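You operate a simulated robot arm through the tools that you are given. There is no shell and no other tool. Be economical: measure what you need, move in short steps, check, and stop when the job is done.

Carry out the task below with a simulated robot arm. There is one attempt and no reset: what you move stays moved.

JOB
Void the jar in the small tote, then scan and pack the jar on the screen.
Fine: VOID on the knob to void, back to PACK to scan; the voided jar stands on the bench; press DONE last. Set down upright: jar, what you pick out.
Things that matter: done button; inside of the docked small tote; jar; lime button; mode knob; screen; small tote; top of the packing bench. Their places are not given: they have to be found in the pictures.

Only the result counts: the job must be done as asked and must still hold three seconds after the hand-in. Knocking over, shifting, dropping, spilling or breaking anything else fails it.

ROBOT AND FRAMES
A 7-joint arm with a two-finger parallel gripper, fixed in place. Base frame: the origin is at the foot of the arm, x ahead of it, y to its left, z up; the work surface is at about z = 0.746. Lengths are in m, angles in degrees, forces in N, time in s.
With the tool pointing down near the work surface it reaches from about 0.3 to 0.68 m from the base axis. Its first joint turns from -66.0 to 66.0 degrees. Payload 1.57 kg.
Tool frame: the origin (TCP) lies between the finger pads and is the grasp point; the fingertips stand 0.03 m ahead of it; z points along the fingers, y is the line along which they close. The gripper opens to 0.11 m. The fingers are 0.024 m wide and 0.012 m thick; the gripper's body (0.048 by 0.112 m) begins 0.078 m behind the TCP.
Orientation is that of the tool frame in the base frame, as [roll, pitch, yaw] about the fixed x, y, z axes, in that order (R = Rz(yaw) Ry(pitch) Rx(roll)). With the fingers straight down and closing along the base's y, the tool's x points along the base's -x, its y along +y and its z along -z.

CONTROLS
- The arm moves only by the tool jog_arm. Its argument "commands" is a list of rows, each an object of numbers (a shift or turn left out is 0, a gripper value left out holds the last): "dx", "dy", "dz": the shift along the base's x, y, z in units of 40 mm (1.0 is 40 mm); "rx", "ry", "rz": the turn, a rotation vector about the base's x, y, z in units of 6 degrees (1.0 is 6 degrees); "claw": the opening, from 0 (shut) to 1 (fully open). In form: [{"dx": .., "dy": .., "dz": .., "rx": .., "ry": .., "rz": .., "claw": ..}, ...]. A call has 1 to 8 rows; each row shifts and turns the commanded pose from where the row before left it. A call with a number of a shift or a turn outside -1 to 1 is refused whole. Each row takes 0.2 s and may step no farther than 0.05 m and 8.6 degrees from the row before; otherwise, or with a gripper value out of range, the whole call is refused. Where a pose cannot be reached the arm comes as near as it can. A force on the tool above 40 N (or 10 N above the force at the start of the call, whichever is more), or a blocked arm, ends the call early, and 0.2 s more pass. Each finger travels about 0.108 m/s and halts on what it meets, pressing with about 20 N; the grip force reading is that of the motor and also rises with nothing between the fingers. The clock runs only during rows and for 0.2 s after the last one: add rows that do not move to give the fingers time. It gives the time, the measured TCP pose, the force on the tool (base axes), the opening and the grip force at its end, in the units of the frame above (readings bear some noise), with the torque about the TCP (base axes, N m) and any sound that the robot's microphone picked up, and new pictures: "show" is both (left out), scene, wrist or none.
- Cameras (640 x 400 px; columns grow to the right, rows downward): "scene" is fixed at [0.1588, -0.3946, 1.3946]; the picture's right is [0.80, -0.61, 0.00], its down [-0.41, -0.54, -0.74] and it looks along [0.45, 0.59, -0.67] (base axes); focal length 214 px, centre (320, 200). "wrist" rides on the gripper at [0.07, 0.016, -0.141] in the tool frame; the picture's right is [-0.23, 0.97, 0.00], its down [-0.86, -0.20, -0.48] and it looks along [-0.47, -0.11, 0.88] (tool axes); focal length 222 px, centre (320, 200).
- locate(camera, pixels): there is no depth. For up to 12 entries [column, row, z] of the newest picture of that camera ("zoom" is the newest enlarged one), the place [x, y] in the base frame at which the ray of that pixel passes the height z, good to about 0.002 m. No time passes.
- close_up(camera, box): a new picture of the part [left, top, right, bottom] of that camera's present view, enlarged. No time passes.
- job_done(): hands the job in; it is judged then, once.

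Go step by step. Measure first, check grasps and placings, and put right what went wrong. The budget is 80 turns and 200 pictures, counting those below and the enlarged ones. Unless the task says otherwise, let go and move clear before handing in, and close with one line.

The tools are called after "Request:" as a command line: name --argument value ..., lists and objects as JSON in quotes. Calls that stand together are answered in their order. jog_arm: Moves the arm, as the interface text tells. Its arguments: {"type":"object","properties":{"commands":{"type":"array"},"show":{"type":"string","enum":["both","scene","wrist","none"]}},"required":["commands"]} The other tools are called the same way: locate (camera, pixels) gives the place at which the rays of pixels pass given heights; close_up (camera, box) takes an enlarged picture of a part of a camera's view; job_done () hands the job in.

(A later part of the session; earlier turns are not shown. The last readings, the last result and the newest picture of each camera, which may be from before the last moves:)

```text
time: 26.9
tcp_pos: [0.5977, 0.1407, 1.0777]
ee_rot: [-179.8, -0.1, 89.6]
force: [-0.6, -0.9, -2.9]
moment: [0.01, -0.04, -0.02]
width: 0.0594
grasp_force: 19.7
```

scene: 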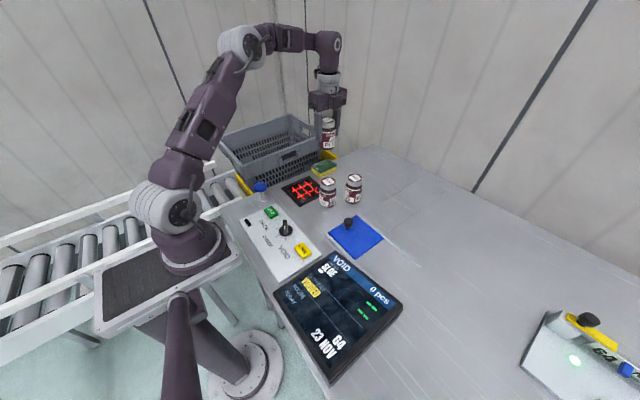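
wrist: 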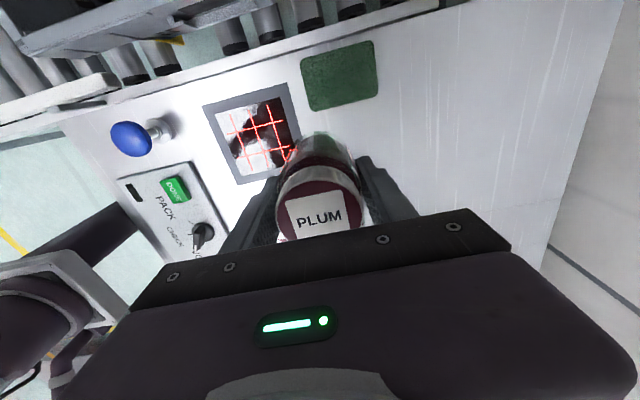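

Set PLUM at ≈(0.615, 0.10), clear of FIG, SLOE and sponge. Go over it and lower near the bench.

Request:
jog_arm --commands '[{"dx": 0.43, "dy": -1}, {}, {"dz": -1}, {"dz": -1}, {"dz": -1}, {}]'

Request:
close_up --camera "scene" --box '[280, 140, 400, 220]'

```text
time: 28.3
tcp_pos: [0.6137, 0.1018, 0.9567]
ee_rot: [-179.9, -0.2, 89.8]
force: [-0.6, 0.0, -4.4]
moment: [-0.01, 0.06, 0.04]
width: 0.0592
grasp_force: 20.1
```

scene: 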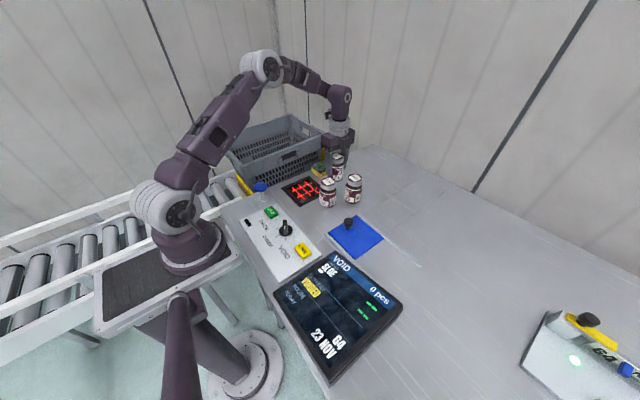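
wrist: 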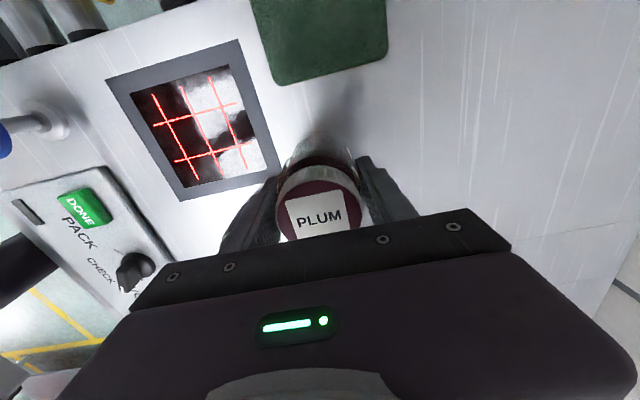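

```text
5.00 times, centred on (340, 180) of scene
```

zoom: 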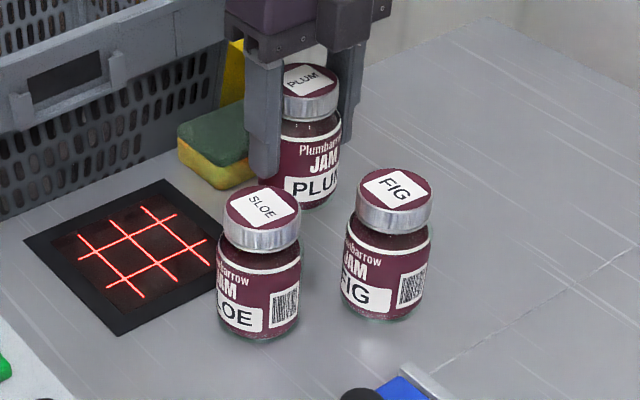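

Position is clear of the others. Lower in small steps until contact.

Request:
jog_arm --commands '[{"dz": -0.25}, {"dz": -0.15}, {"dz": -0.1}, {}]' --show "none"

```text
time: 29.3
tcp_pos: [0.6141, 0.1008, 0.937]
ee_rot: [-179.8, -0.1, 89.7]
force: [0.3, 0.3, -3.7]
moment: [0.01, 0.02, 0.03]
width: 0.0591
grasp_force: 20.2
```

Request:
jog_arm --commands '[{"dz": -0.05}, {"dz": -0.05}, {}]' --show "none"

Request:
jog_arm --commands '[{"dz": -0.05}, {}]' --show "scene"

Request:
close_up --camera "scene" --box '[280, 140, 400, 220]'

```text
time: 30.1
tcp_pos: [0.6139, 0.1005, 0.9336]
ee_rot: [-179.7, -0.1, 89.7]
force: [0.2, -0.3, -3.8]
moment: [-0.02, -0.02, -0.01]
width: 0.0589
grasp_force: 19.8
```

```text
time: 30.7
tcp_pos: [0.6141, 0.1007, 0.9317]
ee_rot: [-179.8, -0.1, 89.6]
force: [0.8, 0.0, -3.7]
moment: [-0.02, -0.02, -0.01]
width: 0.0592
grasp_force: 20.3
```

scene: 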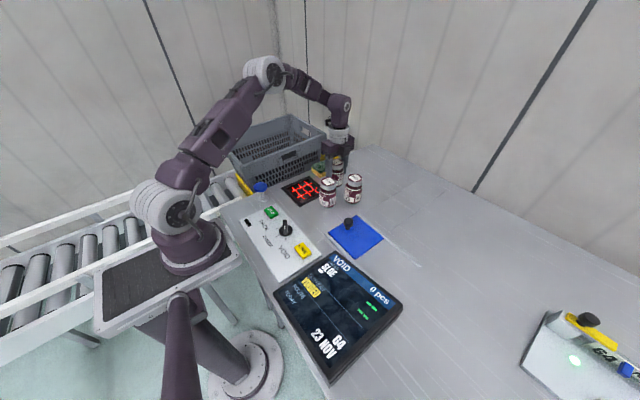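

```text
5.00 times, centred on (340, 180) of scene
```

zoom: 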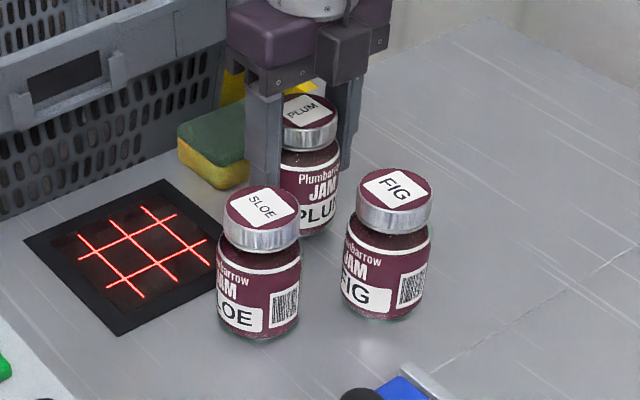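

Request:
jog_arm --commands '[{"dz": -0.05}, {"dz": -0.04}, {}]' --show "none"

Request:
jog_arm --commands '[{"dz": -0.05}, {}]' --show "none"

Request:
jog_arm --commands '[{"dz": -0.03}, {}]' --show "none"

```text
time: 31.5
tcp_pos: [0.6138, 0.1001, 0.9279]
ee_rot: [-179.8, -0.1, 89.6]
force: [-0.5, 0.8, -2.8]
moment: [-0.02, 0.0, -0.05]
width: 0.059
grasp_force: 20.1
```

```text
time: 32.1
tcp_pos: [0.6141, 0.1008, 0.9274]
ee_rot: [-179.8, -0.1, 89.6]
force: [0.9, 0.1, -3.6]
moment: [-0.01, -0.01, -0.01]
width: 0.059
grasp_force: 19.8
```

```text
time: 32.7
tcp_pos: [0.6138, 0.1017, 0.9263]
ee_rot: [-179.7, -0.1, 89.5]
force: [-0.2, 0.1, -3.0]
moment: [-0.02, 0.0, -0.02]
width: 0.059
grasp_force: 20.0
```

Request:
jog_arm --commands '[{"dz": -0.04}, {}]' --show "none"

Request:
jog_arm --commands '[{"dz": -0.04}, {}]' --show "none"

Request:
jog_arm --commands '[{"dz": -0.04}, {}]' --show "scene"

Request:
close_up --camera "scene" --box '[310, 150, 374, 215]'

```text
time: 33.3
tcp_pos: [0.6139, 0.1013, 0.9239]
ee_rot: [-179.9, -0.1, 89.6]
force: [1.0, 0.5, -2.8]
moment: [-0.01, -0.01, -0.01]
width: 0.059
grasp_force: 20.0
```

```text
time: 33.9
tcp_pos: [0.6148, 0.102, 0.9243]
ee_rot: [-179.9, -0.1, 89.8]
force: [-8.4, -1.6, 21.0]
moment: [-0.07, 0.1, -0.04]
width: 0.0595
grasp_force: 20.0
```

```text
time: 34.5
tcp_pos: [0.6145, 0.1002, 0.924]
ee_rot: [180.0, -0.1, 89.8]
force: [-2.8, 2.4, 30.0]
moment: [0.13, 0.11, 0.02]
width: 0.0595
grasp_force: 19.4
```

scene: 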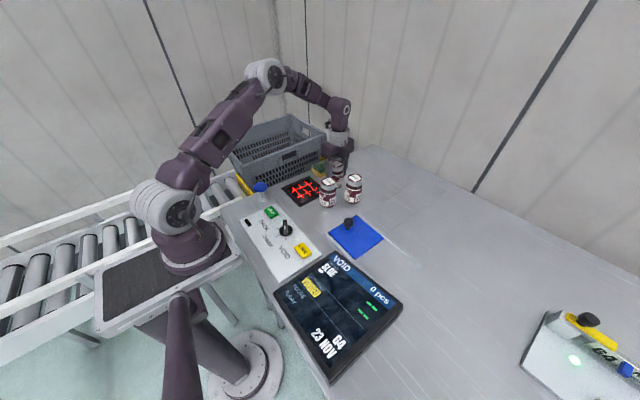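

```text
6.15 times, centred on (342, 182) of scene
```

zoom: 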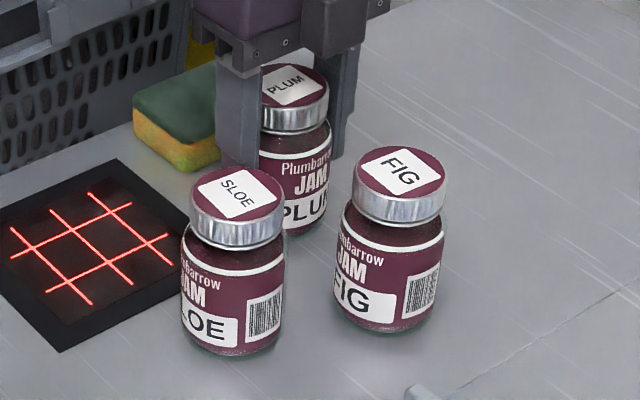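

Contact (Fz up to +30 N). Relax 2 mm up, open and rise.

Request:
jog_arm --commands '[{"dz": 0.05}, {"claw": 0.75}, {}, {"dz": 0.5}, {"dz": 1}, {"dz": 1}, {"dz": 1}]'

Request:
close_up --camera "scene" --box '[280, 140, 400, 220]'

```text
time: 36.1
tcp_pos: [0.6148, 0.0989, 1.0651]
ee_rot: [-179.8, -0.1, 89.6]
force: [0.3, -0.8, 0.0]
moment: [0.04, 0.0, 0.02]
width: 0.0825
grasp_force: 0.1
```

scene: 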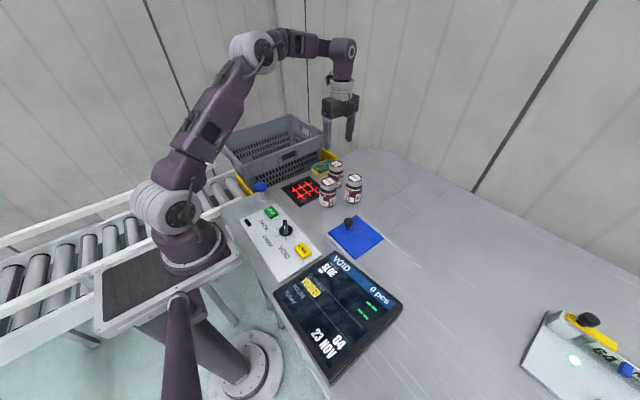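
wrist: 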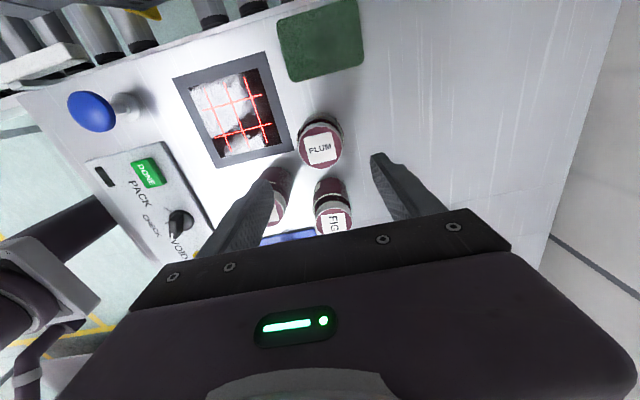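

```text
5.00 times, centred on (340, 180) of scene
```

zoom: 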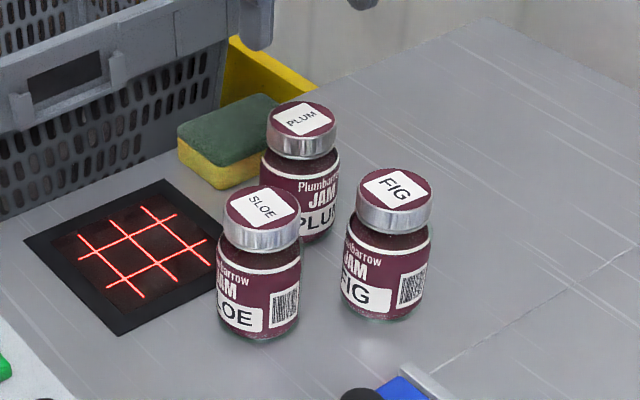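

PLUM stands upright. Now back to the knob: rotate +146° while moving over it.

Request:
jog_arm --commands '[{"rz": 1, "dx": -0.5, "dy": -0.15, "claw": 0.5}, {"rz": 1, "dx": -0.5, "dy": -0.15}, {"rz": 1, "dx": -0.5, "dy": -0.15}, {"rz": 1, "dx": -0.5, "dy": -0.15}, {"rz": 1, "dx": -0.5, "dy": -0.15}, {"rz": 1, "dx": -0.5, "dy": -0.15}, {"rz": 1, "dx": -0.5, "dy": -0.15}, {"rz": 1, "dx": -0.5, "dy": -0.15}]' --show "none"

Request:
jog_arm --commands '[{"rz": 1, "dx": -0.5, "dy": -0.15}, {"rz": 1, "dx": -0.5, "dy": -0.15}, {"rz": 1, "dx": -0.5, "dy": -0.15}, {"rz": 1, "dx": -0.5, "dy": -0.15}, {"rz": 1, "dx": -0.5, "dy": -0.15}, {"rz": 1, "dx": -0.5, "dy": -0.15}, {"rz": 1}, {"rz": 1}]' --show "none"

Request:
jog_arm --commands '[{"rz": 1}, {"rz": 1}, {"rz": 1}, {"rz": 1}, {"rz": 1, "dz": -0.5}, {"rz": 1, "dz": -0.5}, {"rz": 1, "dz": -0.5}, {"rz": 1, "dz": -0.5}]'

```text
time: 37.9
tcp_pos: [0.4559, 0.0517, 1.0626]
ee_rot: [-179.8, -0.1, 137.7]
force: [-0.4, -0.3, 0.2]
moment: [0.02, 0.0, 0.0]
width: 0.055
grasp_force: 0.0
```

```text
time: 39.7
tcp_pos: [0.3337, 0.0155, 1.0634]
ee_rot: [-179.8, -0.1, -174.2]
force: [-0.4, -0.2, 0.7]
moment: [0.0, 0.03, 0.01]
width: 0.0551
grasp_force: 0.2
```

```text
time: 41.5
tcp_pos: [0.3348, 0.0172, 0.9815]
ee_rot: [-179.8, 0.0, -126.2]
force: [0.1, 0.4, -0.1]
moment: [0.04, -0.01, -0.01]
width: 0.055
grasp_force: 0.1
```

scene: 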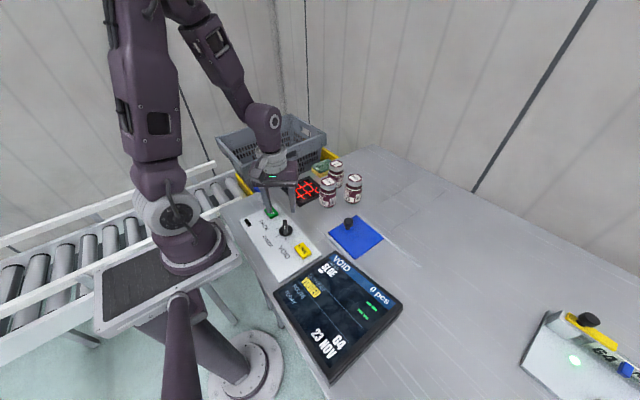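
wrist: 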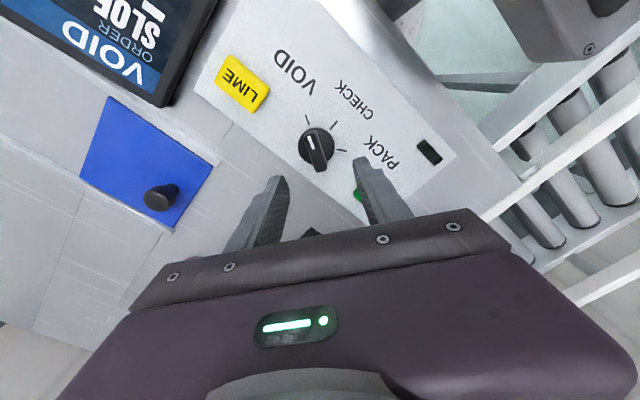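

Bar at (318,153) is between the fingers. Correct y by −7 mm, +6° yaw, lower and close.

Request:
jog_arm --commands '[{"rz": 1, "dy": -0.18}, {"dz": -0.8}, {"dz": -0.85}, {}, {"claw": 0}, {}, {}]'

```text
time: 43.1
tcp_pos: [0.3351, 0.0097, 0.9196]
ee_rot: [-179.9, -0.1, -120.4]
force: [1.7, -2.1, -22.6]
moment: [0.4, -0.16, -0.05]
width: 0.0137
grasp_force: 29.7
```

scene: 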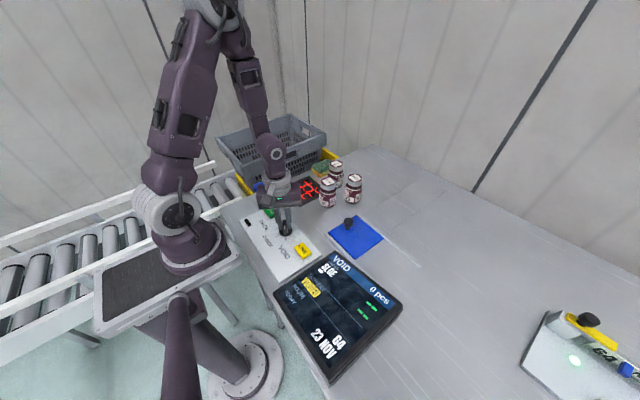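
wrist: 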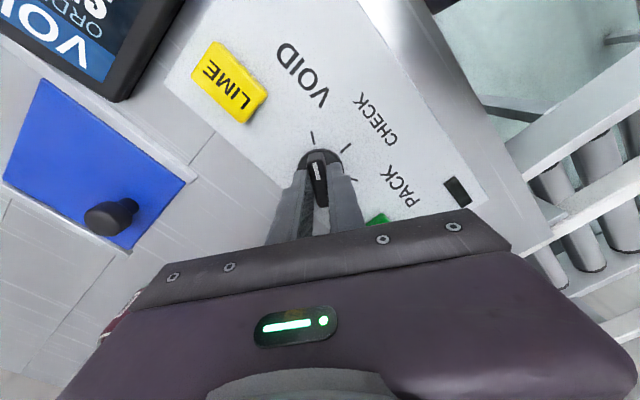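

Gripped. Rotate −120° back to PACK.

Request:
jog_arm --commands '[{"rz": -1}, {"rz": -1}, {"rz": -1}, {"rz": -1}, {"rz": -1}, {"rz": -1}, {"rz": -1}]' --show "none"

Request:
jog_arm --commands '[{"rz": -1}, {"rz": -1}, {"rz": -1}, {"rz": -1}, {"rz": -1}, {"rz": -1}, {"rz": -1}]' --show "none"

Request:
jog_arm --commands '[{"rz": -1}, {"rz": -1}, {"rz": -1}, {"rz": -1}]'

```text
time: 44.7
tcp_pos: [0.3338, 0.0095, 0.917]
ee_rot: [-179.8, -0.1, -162.4]
force: [-9.5, 10.6, 29.5]
moment: [0.5, 0.2, 0.01]
width: 0.0137
grasp_force: 30.3
```

```text
time: 46.3
tcp_pos: [0.3323, 0.0116, 0.9172]
ee_rot: [-179.8, -0.2, 155.6]
force: [-10.7, 36.5, 0.8]
moment: [0.8, -0.3, 0.04]
width: 0.0139
grasp_force: 30.6
```

```text
time: 47.3
tcp_pos: [0.3347, 0.0105, 0.9175]
ee_rot: [-179.8, -0.1, 131.7]
force: [1.8, 34.5, -16.3]
moment: [0.92, -0.18, -0.01]
width: 0.0139
grasp_force: 30.3
```

scene: 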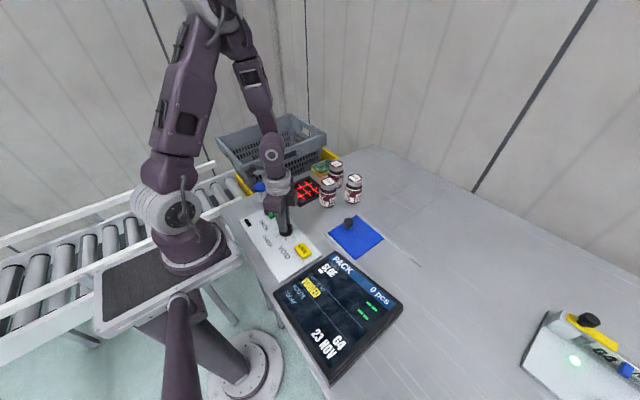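
wrist: 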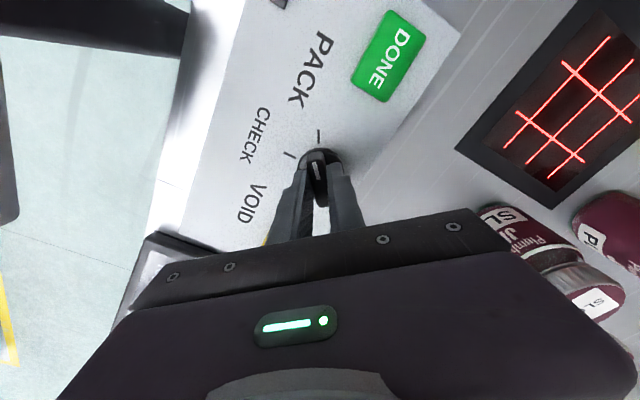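

Screen already shows PACK; turn a bit further to the detent (easing y), release and rise.

Request:
jog_arm --commands '[{"rz": -0.8, "dy": 0.05}, {"rz": -0.7}]' --show "none"

Request:
jog_arm --commands '[{"claw": 0.5}, {}, {"dz": 0.5}, {"dz": 1}, {"dz": 1}, {"dz": 1}]'

Request:
close_up --camera "scene" --box '[240, 190, 420, 330]'

```text
time: 47.9
tcp_pos: [0.3347, 0.0102, 0.9178]
ee_rot: [-179.7, 0.0, 122.5]
force: [-4.1, 10.0, -4.9]
moment: [0.66, 0.02, -0.03]
width: 0.0139
grasp_force: 30.3
```

```text
time: 49.3
tcp_pos: [0.3342, 0.0108, 1.0576]
ee_rot: [-179.8, 0.0, 122.6]
force: [0.1, 0.2, 0.9]
moment: [0.0, -0.01, -0.02]
width: 0.055
grasp_force: 0.0
```

scene: 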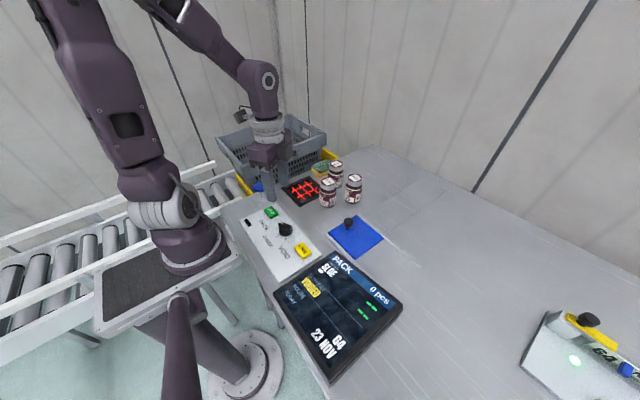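
wrist: 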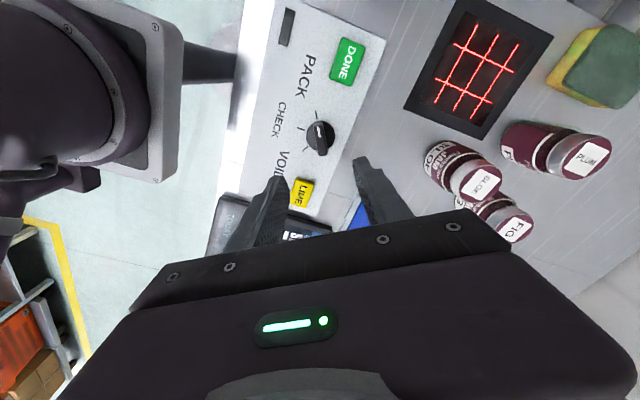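

```text
2.86 times, centred on (330, 260) of scene
```

zoom: 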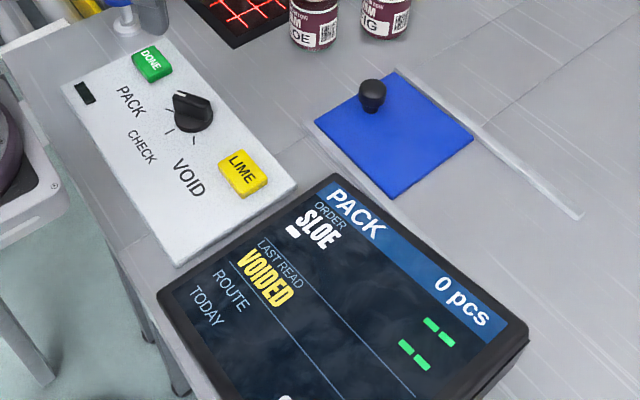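

PACK mode with knob back. Now go above SLOE at ≈(0.527, 0.042), keeping yaw 122 (fingers clear FIG and PLUM best).

Request:
jog_arm --commands '[{"dx": 1, "dy": 0.2, "claw": 0.75}, {"dx": 1, "dy": 0.2}, {"dx": 1, "dy": 0.2}, {"dx": 1, "dy": 0.18}, {"dx": 0.82}, {}]'

Request:
close_up --camera "wrist" --box '[240, 80, 440, 220]'

```text
time: 50.7
tcp_pos: [0.5283, 0.0436, 1.0562]
ee_rot: [-179.8, -0.1, 122.6]
force: [0.2, -0.1, 0.7]
moment: [-0.01, 0.0, -0.04]
width: 0.0825
grasp_force: 0.0
```

scene: 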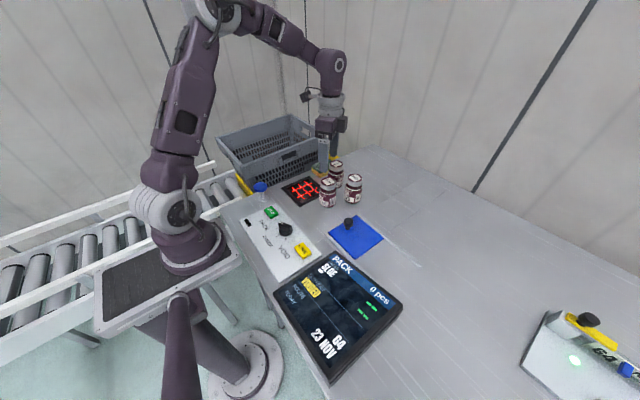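
wrist: 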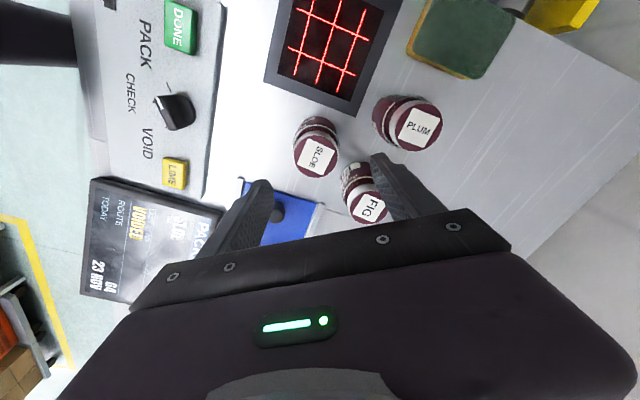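

```text
2.86 times, centred on (340, 150) of wrist
```

zoom: 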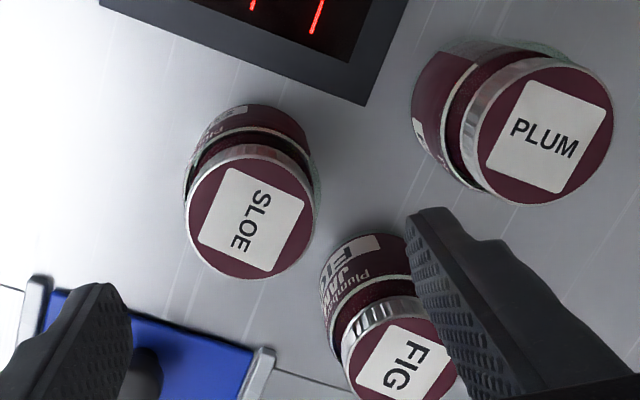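

Request:
locate --camera "zoom" --pixels '[[251, 211, 0.957], [251, 211, 0.95], [403, 365, 0.957], [546, 130, 0.957], [251, 278, 0.957], [251, 147, 0.957]]'

```text
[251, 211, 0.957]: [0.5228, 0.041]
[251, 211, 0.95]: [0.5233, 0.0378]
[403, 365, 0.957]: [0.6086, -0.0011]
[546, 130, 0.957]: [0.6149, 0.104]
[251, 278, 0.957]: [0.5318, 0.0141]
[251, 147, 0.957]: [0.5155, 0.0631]
```

SLOE at ≈(0.523, 0.039). Correct and descend, first to just above lid level.

Request:
jog_arm --commands '[{"dx": -0.12, "dy": -0.1}, {"dz": -1}, {"dz": -0.7}, {}]'

Request:
close_up --camera "scene" --box '[280, 140, 400, 220]'

```text
time: 51.7
tcp_pos: [0.5225, 0.0384, 0.9879]
ee_rot: [-179.8, -0.1, 122.7]
force: [0.3, 0.1, 0.1]
moment: [0.03, 0.01, 0.01]
width: 0.0826
grasp_force: 0.1
```

scene: 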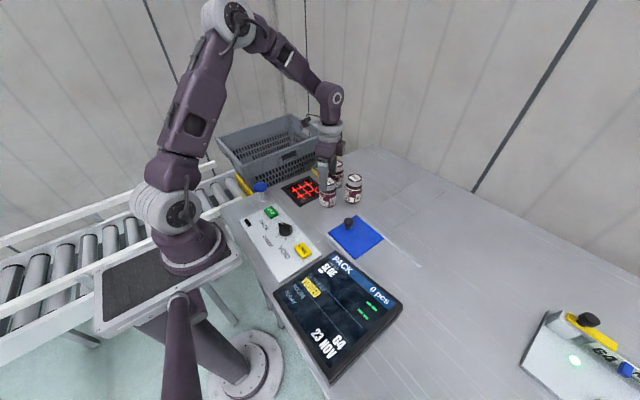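
wrist: 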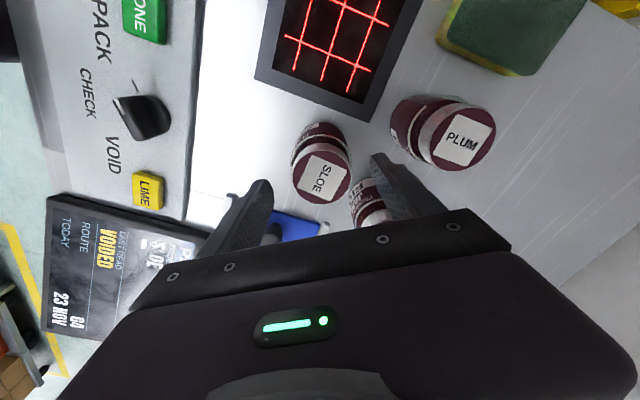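

```text
5.00 times, centred on (340, 180) of scene
```

zoom: 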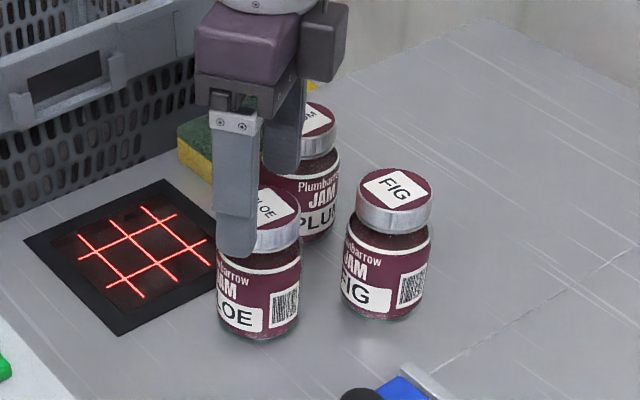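

Clear on both sides. Lower and grip.

Request:
jog_arm --commands '[{"dz": -0.8}, {"dz": -0.75}, {}, {"claw": 0.35}, {"claw": 0.25}, {}]'

```text
time: 53.1
tcp_pos: [0.5238, 0.0396, 0.9275]
ee_rot: [-179.7, -0.1, 122.6]
force: [0.3, 0.2, 0.1]
moment: [0.0, -0.02, 0.02]
width: 0.0592
grasp_force: 20.2
```

scene: 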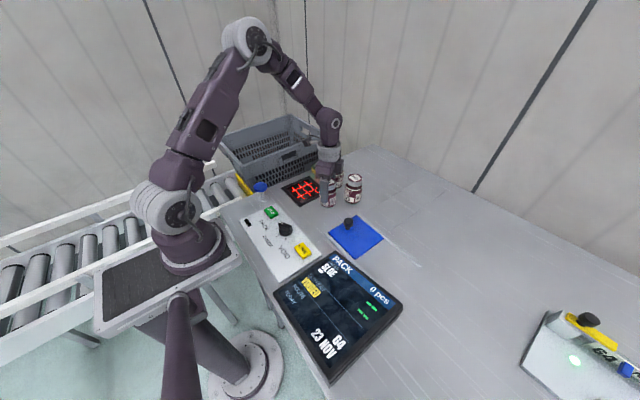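
wrist: 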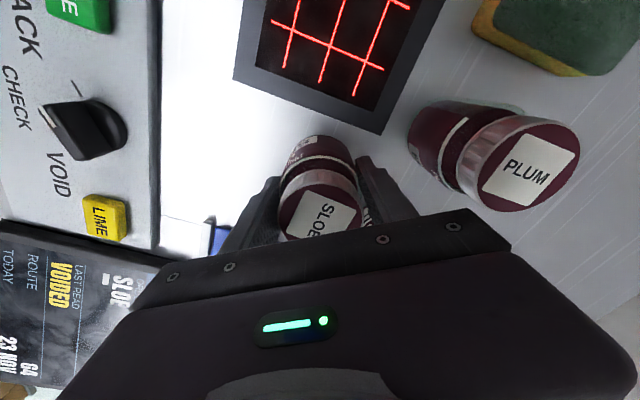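

Held at 59 mm. Lift and carry to over the scanner (0.49, 0.158), then lower to the height that read before.

Request:
jog_arm --commands '[{"dz": 1}, {"dz": 1}, {"dz": 1}, {"dy": 1, "dx": -0.3}, {"dy": 1, "dx": -0.3}, {"dy": 0.95, "dx": -0.25}, {}]' --show "none"

Request:
jog_arm --commands '[{"dz": -1}, {"dz": -1}, {}]'

Request:
close_up --camera "scene" --box '[260, 130, 420, 330]'

```text
time: 54.7
tcp_pos: [0.4872, 0.1576, 1.0482]
ee_rot: [-179.8, -0.1, 122.7]
force: [0.3, -0.6, -3.1]
moment: [0.02, -0.01, -0.01]
width: 0.0591
grasp_force: 20.2
```

```text
time: 55.5
tcp_pos: [0.4889, 0.1571, 0.9654]
ee_rot: [-179.8, -0.2, 122.7]
force: [0.7, 0.0, -3.3]
moment: [0.0, -0.02, 0.0]
width: 0.0591
grasp_force: 19.5
```

scene: 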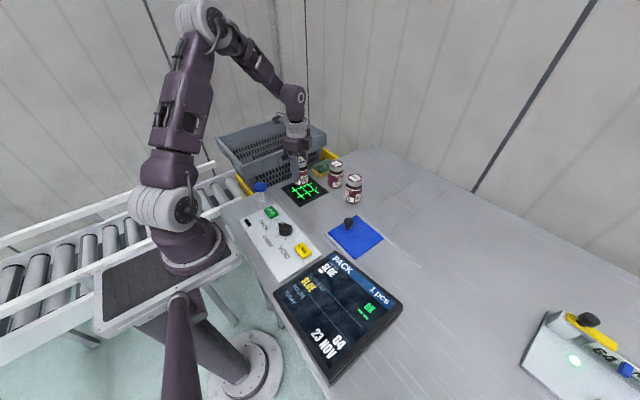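
wrist: 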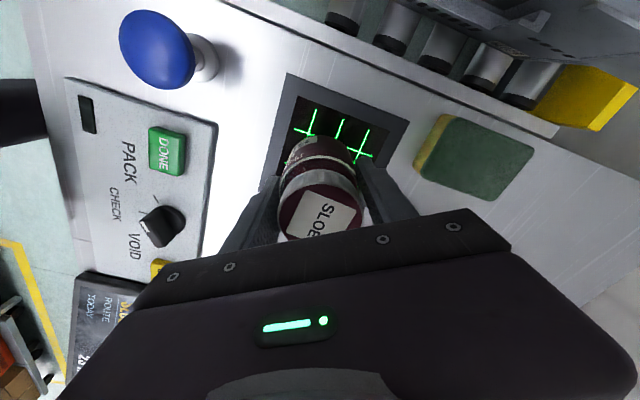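

```text
2.00 times, centred on (340, 230) of scene
```

zoom: 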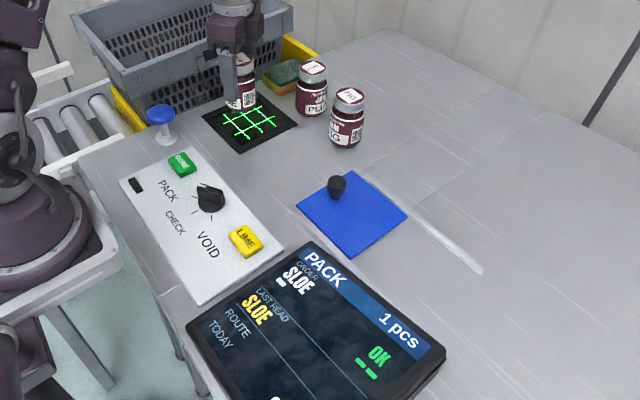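

SLOE read, OK. Zoom the screen for details.

Request:
close_up --camera "scene" --box '[290, 245, 410, 325]'

Request:
close_up --camera "scene" --box '[240, 200, 330, 270]'

```text
5.00 times, centred on (350, 285) of scene
```

zoom: 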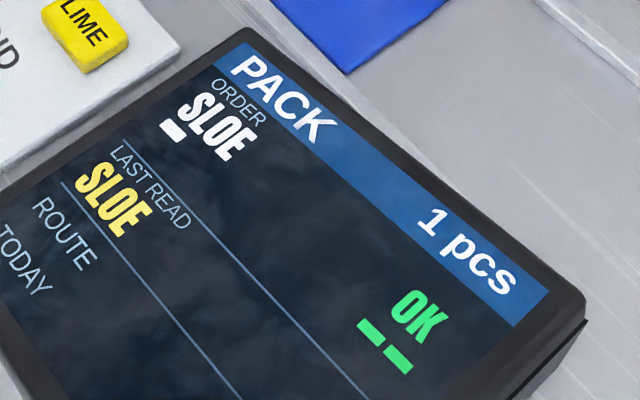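

```text
5.71 times, centred on (285, 235) of scene
```

zoom: 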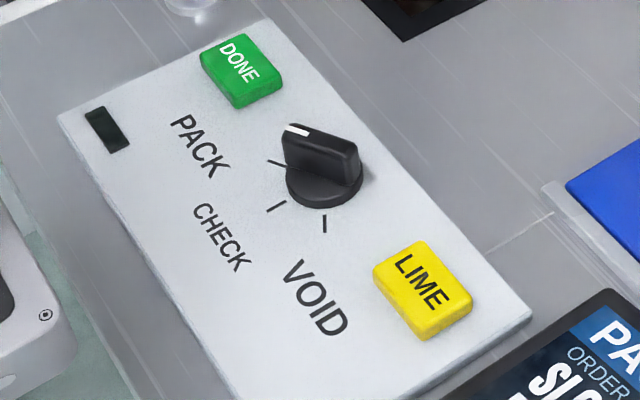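

Order has just SLOE, matched OK, so LIME stays untouched. Lift and carry over the tote to (0.46, 0.43).

Request:
jog_arm --commands '[{"dz": 1}, {"dz": 1}, {"dz": 1}, {"dz": 0.5}, {"dy": 1, "dx": -0.1}, {"dy": 1, "dx": -0.1}, {"dy": 1, "dx": -0.1}, {"dy": 1, "dx": -0.1}]' --show "none"

Request:
jog_arm --commands '[{"dy": 1, "dx": -0.1}, {"dy": 1, "dx": -0.1}, {"dy": 0.8, "dx": -0.1}, {}]'

```text
time: 57.3
tcp_pos: [0.4726, 0.3197, 1.1081]
ee_rot: [-179.8, 0.0, 122.6]
force: [-0.4, 0.5, -3.6]
moment: [-0.05, 0.03, -0.02]
width: 0.059
grasp_force: 20.1
```

```text
time: 58.3
tcp_pos: [0.4652, 0.399, 1.109]
ee_rot: [-179.7, -0.2, 122.6]
force: [1.5, -0.2, -3.9]
moment: [0.02, 0.0, -0.02]
width: 0.0595
grasp_force: 20.1
out of reach, approached as far as the arm can: row 3
```

scene: 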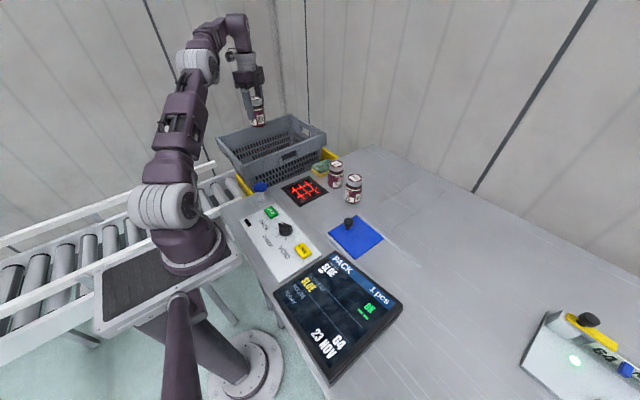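
wrist: 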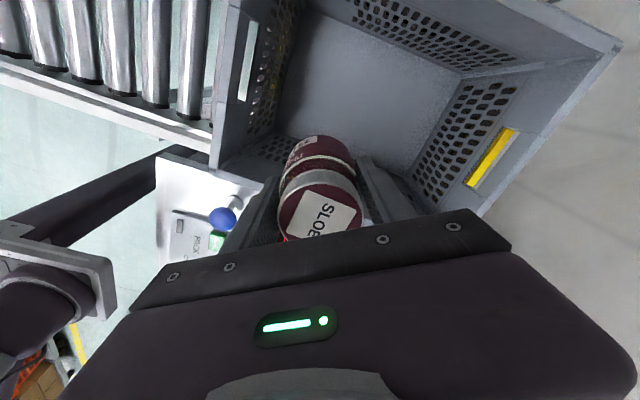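

Reach limit at this height; I use (0.445, 0.41) instead and descend gradually.

Request:
jog_arm --commands '[{"dx": -0.5, "dy": 0.27}, {"dz": -1}, {"dz": -1}, {"dz": -1}, {"dz": -1}, {}]'

```text
time: 59.7
tcp_pos: [0.4436, 0.4097, 0.9458]
ee_rot: [-179.8, -0.1, 122.6]
force: [0.2, -0.9, -3.3]
moment: [0.01, 0.0, 0.0]
width: 0.0591
grasp_force: 20.2
```

scene: 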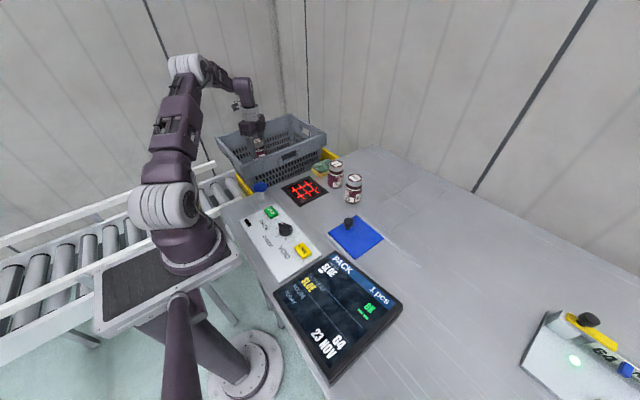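
wrist: 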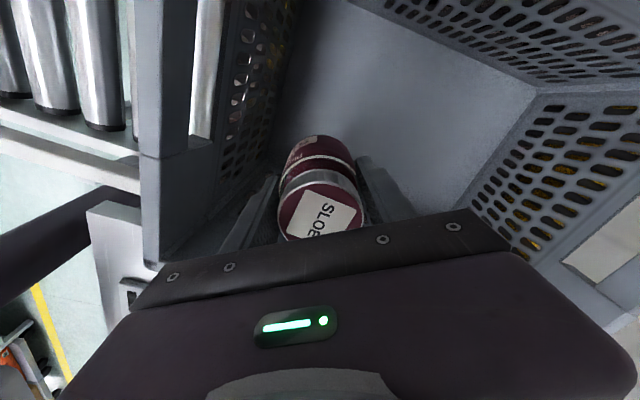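

No contact. Shift 2 cm away from the corner and descend on.

Request:
jog_arm --commands '[{"dx": 0.5, "dy": 0.4}, {"dz": -1}, {"dz": -1}, {"dz": -0.6}, {}]'

```text
time: 60.9
tcp_pos: [0.4643, 0.4273, 0.8418]
ee_rot: [-179.8, -0.1, 122.6]
force: [-0.4, 0.4, -2.3]
moment: [0.02, -0.03, -0.01]
width: 0.0594
grasp_force: 19.7
```

scene: 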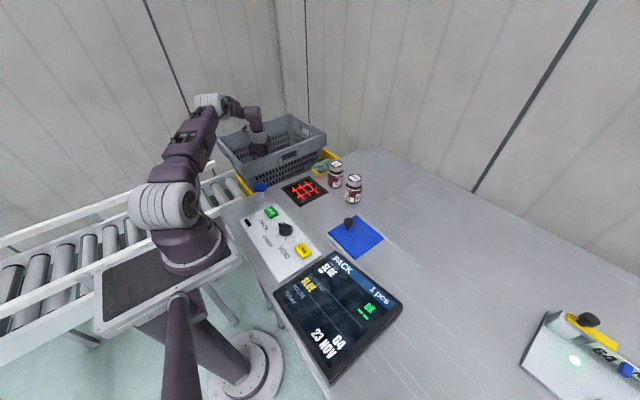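
wrist: 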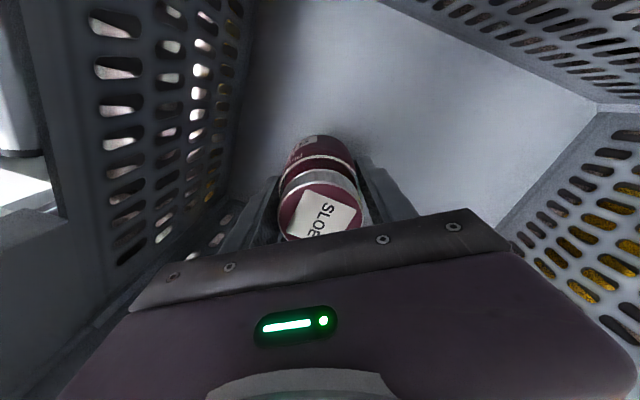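

Expect floor contact near z≈0.814; lower in small steps.

Request:
jog_arm --commands '[{"dz": -0.3}, {"dz": -0.2}, {}]' --show "none"

Request:
jog_arm --commands '[{"dz": -0.06}, {}]' --show "none"

Request:
jog_arm --commands '[{"dz": -0.06}, {}]' --show "none"

Request:
jog_arm --commands '[{"dz": -0.04}, {}]' --show "none"

```text
time: 61.7
tcp_pos: [0.4638, 0.4249, 0.8223]
ee_rot: [-179.9, -0.1, 122.6]
force: [-0.2, 0.6, -3.7]
moment: [-0.02, -0.02, 0.02]
width: 0.0591
grasp_force: 19.8
```

```text
time: 62.3
tcp_pos: [0.4641, 0.4247, 0.8198]
ee_rot: [-179.8, -0.1, 122.6]
force: [0.4, -0.3, -3.4]
moment: [-0.02, -0.03, -0.03]
width: 0.0593
grasp_force: 20.4
```

```text
time: 62.9
tcp_pos: [0.4654, 0.4248, 0.8178]
ee_rot: [-179.8, -0.1, 122.6]
force: [-0.4, 0.0, -3.7]
moment: [0.03, 0.02, -0.01]
width: 0.059
grasp_force: 19.4
```

```text
time: 63.5
tcp_pos: [0.4654, 0.4251, 0.8171]
ee_rot: [-179.8, -0.1, 122.7]
force: [0.2, 0.2, -4.8]
moment: [0.01, 0.01, 0.01]
width: 0.059
grasp_force: 19.7
```

Request:
jog_arm --commands '[{"dz": -0.05}, {}]' --show "none"

Request:
jog_arm --commands '[{"dz": -0.04}, {}]' --show "none"

```text
time: 64.1
tcp_pos: [0.4659, 0.4249, 0.8142]
ee_rot: [-179.9, -0.1, 122.7]
force: [-0.5, -0.9, 0.4]
moment: [-0.05, -0.08, 0.01]
width: 0.059
grasp_force: 19.5
```

```text
time: 64.7
tcp_pos: [0.4648, 0.4256, 0.8136]
ee_rot: [180.0, 0.0, 122.8]
force: [-0.4, 0.8, 20.2]
moment: [0.07, -0.54, 0.02]
width: 0.0597
grasp_force: 20.3
```

Contact with the floor. Relax 1 mm, open and rise.

Request:
jog_arm --commands '[{"dz": 0.03}, {"claw": 0.75}, {}, {"dz": 0.5}, {"dz": 1}, {"dz": 1}, {"dz": 1}, {"dz": 1}]'

```text
time: 66.5
tcp_pos: [0.466, 0.4229, 0.9933]
ee_rot: [-179.9, 0.0, 122.6]
force: [0.0, 0.4, -0.4]
moment: [0.01, -0.01, 0.0]
width: 0.0825
grasp_force: 0.1
```

scene: 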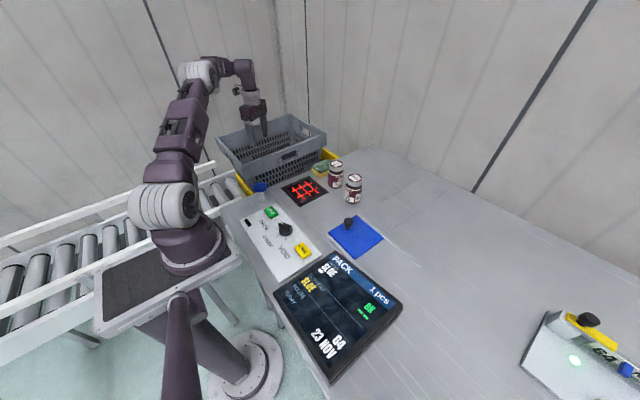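
wrist: 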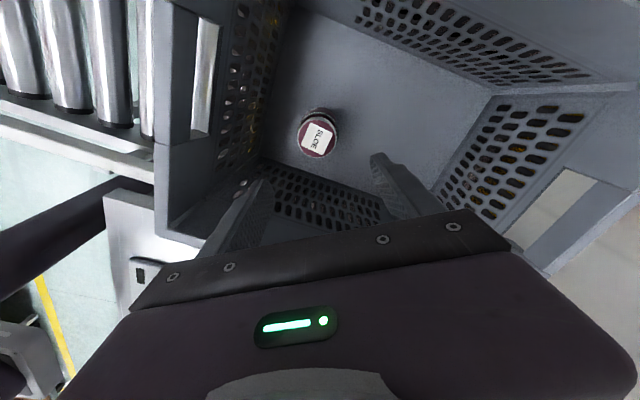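

SLOE stands upright in the tote. Next DONE: rise, close the fingers and move above (0.333, 0.105).

Request:
jog_arm --commands '[{"dz": 1}, {"dz": 1}, {"dy": -1, "dx": -0.4}, {"dy": -1, "dx": -0.4}, {"dy": -1, "dx": -0.4}, {"dy": -1, "dx": -0.4}, {"dy": -1, "dx": -0.4, "claw": 0}, {"dy": -1, "dx": -0.4}]' --show "none"

Request:
jog_arm --commands '[{"dy": -1, "dx": -0.4}, {"dy": -0.95, "dx": -0.5}, {"dz": -1}, {"dz": -1}, {}]'

```text
time: 68.3
tcp_pos: [0.3866, 0.2188, 1.0728]
ee_rot: [-179.9, -0.1, 122.6]
force: [-0.3, 0.0, 0.2]
moment: [0.01, -0.01, 0.0]
width: 0.0001
grasp_force: 20.0
out of reach, approached as far as the arm can: row 3, 4
```

```text
time: 69.5
tcp_pos: [0.347, 0.1426, 0.9915]
ee_rot: [-179.8, -0.1, 122.8]
force: [0.5, -0.8, -0.8]
moment: [-0.02, -0.02, -0.02]
width: 0.0
grasp_force: 20.2
```

scene: 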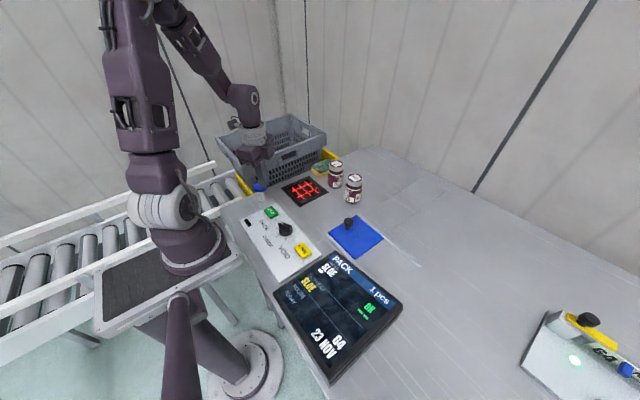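
wrist: 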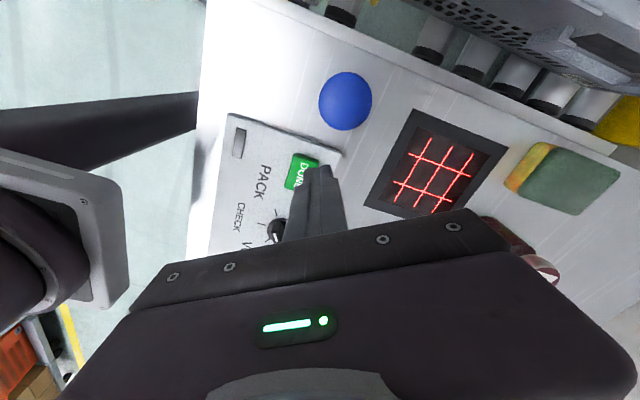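

Now at (0.347, 0.143); shift to (0.333, 0.105) and check.

Request:
jog_arm --commands '[{"dx": -0.35, "dy": -0.93}, {"dz": -0.9}, {}]'

Request:
close_up --camera "scene" --box '[240, 180, 320, 240]'

```text
time: 70.3
tcp_pos: [0.3328, 0.1074, 0.9565]
ee_rot: [-179.8, -0.2, 122.7]
force: [0.4, 0.6, 0.4]
moment: [0.0, -0.04, -0.04]
width: 0.0002
grasp_force: 20.4
```

scene: 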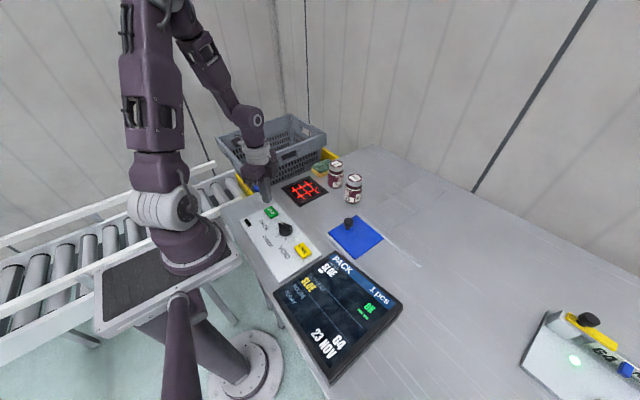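
wrist: 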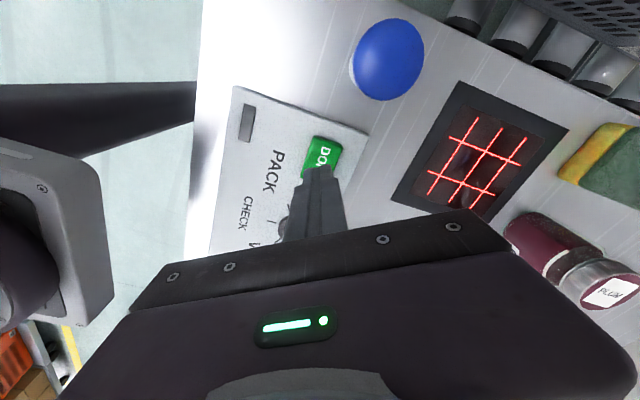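

```text
6.67 times, centred on (280, 210) of scene
```

zoom: 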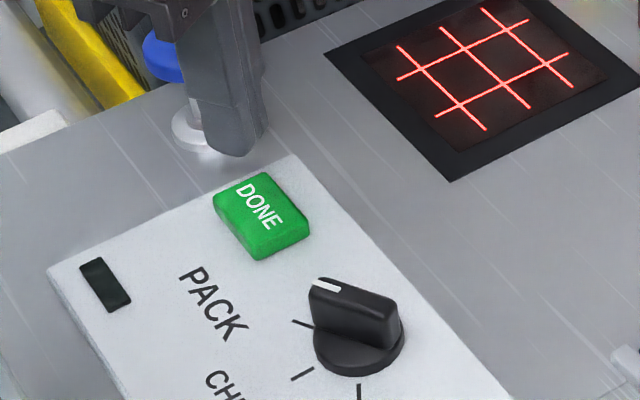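

Request:
locate --camera "scene" --pixels '[[267.5, 202, 0.927], [271.2, 210.8, 0.886]]'

Request:
jog_arm --commands '[{"dz": -0.5}, {"dz": -0.2}, {}]'

Request:
close_up --camera "scene" --box '[240, 180, 320, 240]'

```text
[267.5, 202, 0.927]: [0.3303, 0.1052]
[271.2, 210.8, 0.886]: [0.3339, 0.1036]
```

```text
time: 71.1
tcp_pos: [0.334, 0.1079, 0.9277]
ee_rot: [-179.8, -0.1, 122.6]
force: [0.0, 0.6, -0.1]
moment: [-0.02, 0.03, 0.02]
width: 0.0001
grasp_force: 19.7
```

scene: 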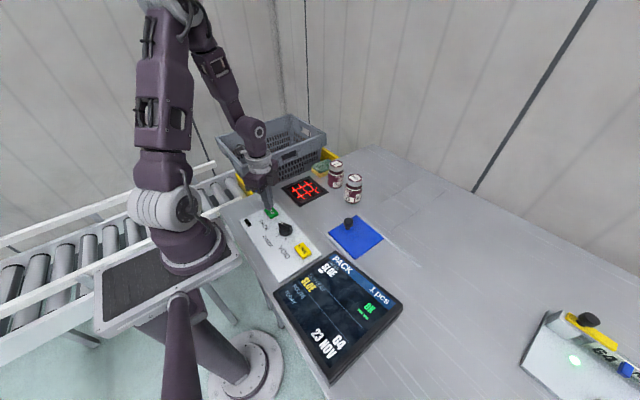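
wrist: 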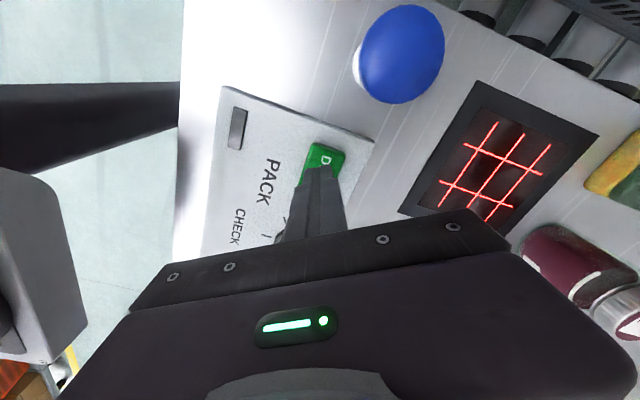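

```text
6.67 times, centred on (280, 210) of scene
```

zoom: 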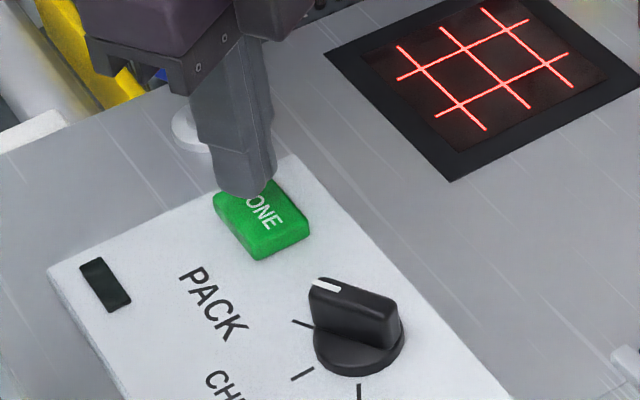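

Fingertips are right above DONE. Press in small steps.

Request:
jog_arm --commands '[{"dz": -0.15, "dy": -0.06}, {"dz": -0.12}, {}]' --show "none"

Request:
jog_arm --commands '[{"dz": -0.1}, {"dz": -0.05}]' --show "scene"

Request:
close_up --camera "scene" --box '[240, 190, 420, 330]'

```text
time: 71.9
tcp_pos: [0.3338, 0.1055, 0.9162]
ee_rot: [-179.9, -0.1, 122.6]
force: [-1.4, -0.3, -0.4]
moment: [0.03, -0.02, -0.02]
width: 0.0001
grasp_force: 19.8
```

```text
time: 72.5
tcp_pos: [0.334, 0.1062, 0.9122]
ee_rot: [-179.8, -0.2, 122.7]
force: [-0.8, 1.0, 1.6]
moment: [0.01, 0.01, 0.03]
width: 0.0
grasp_force: 20.0
```

scene: 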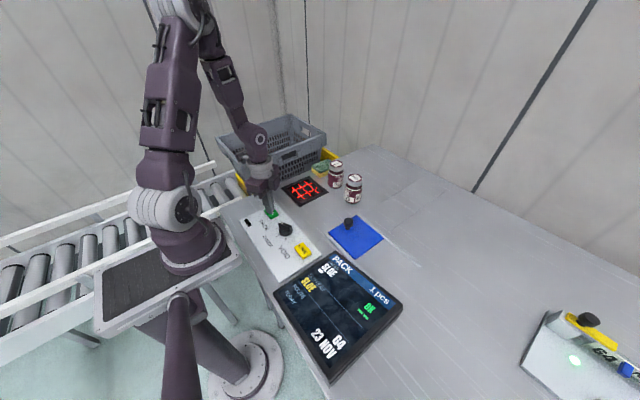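

```text
2.86 times, centred on (330, 260) of scene
```

zoom: 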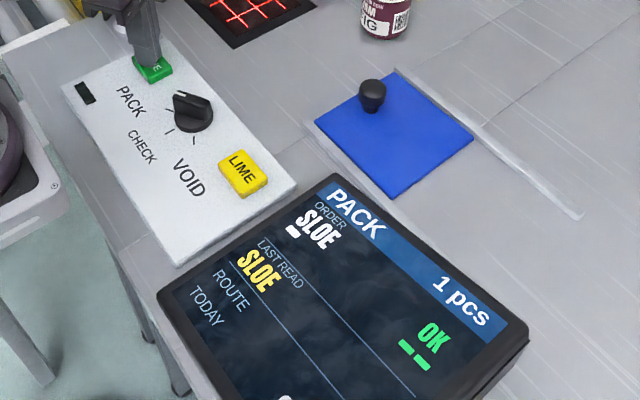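

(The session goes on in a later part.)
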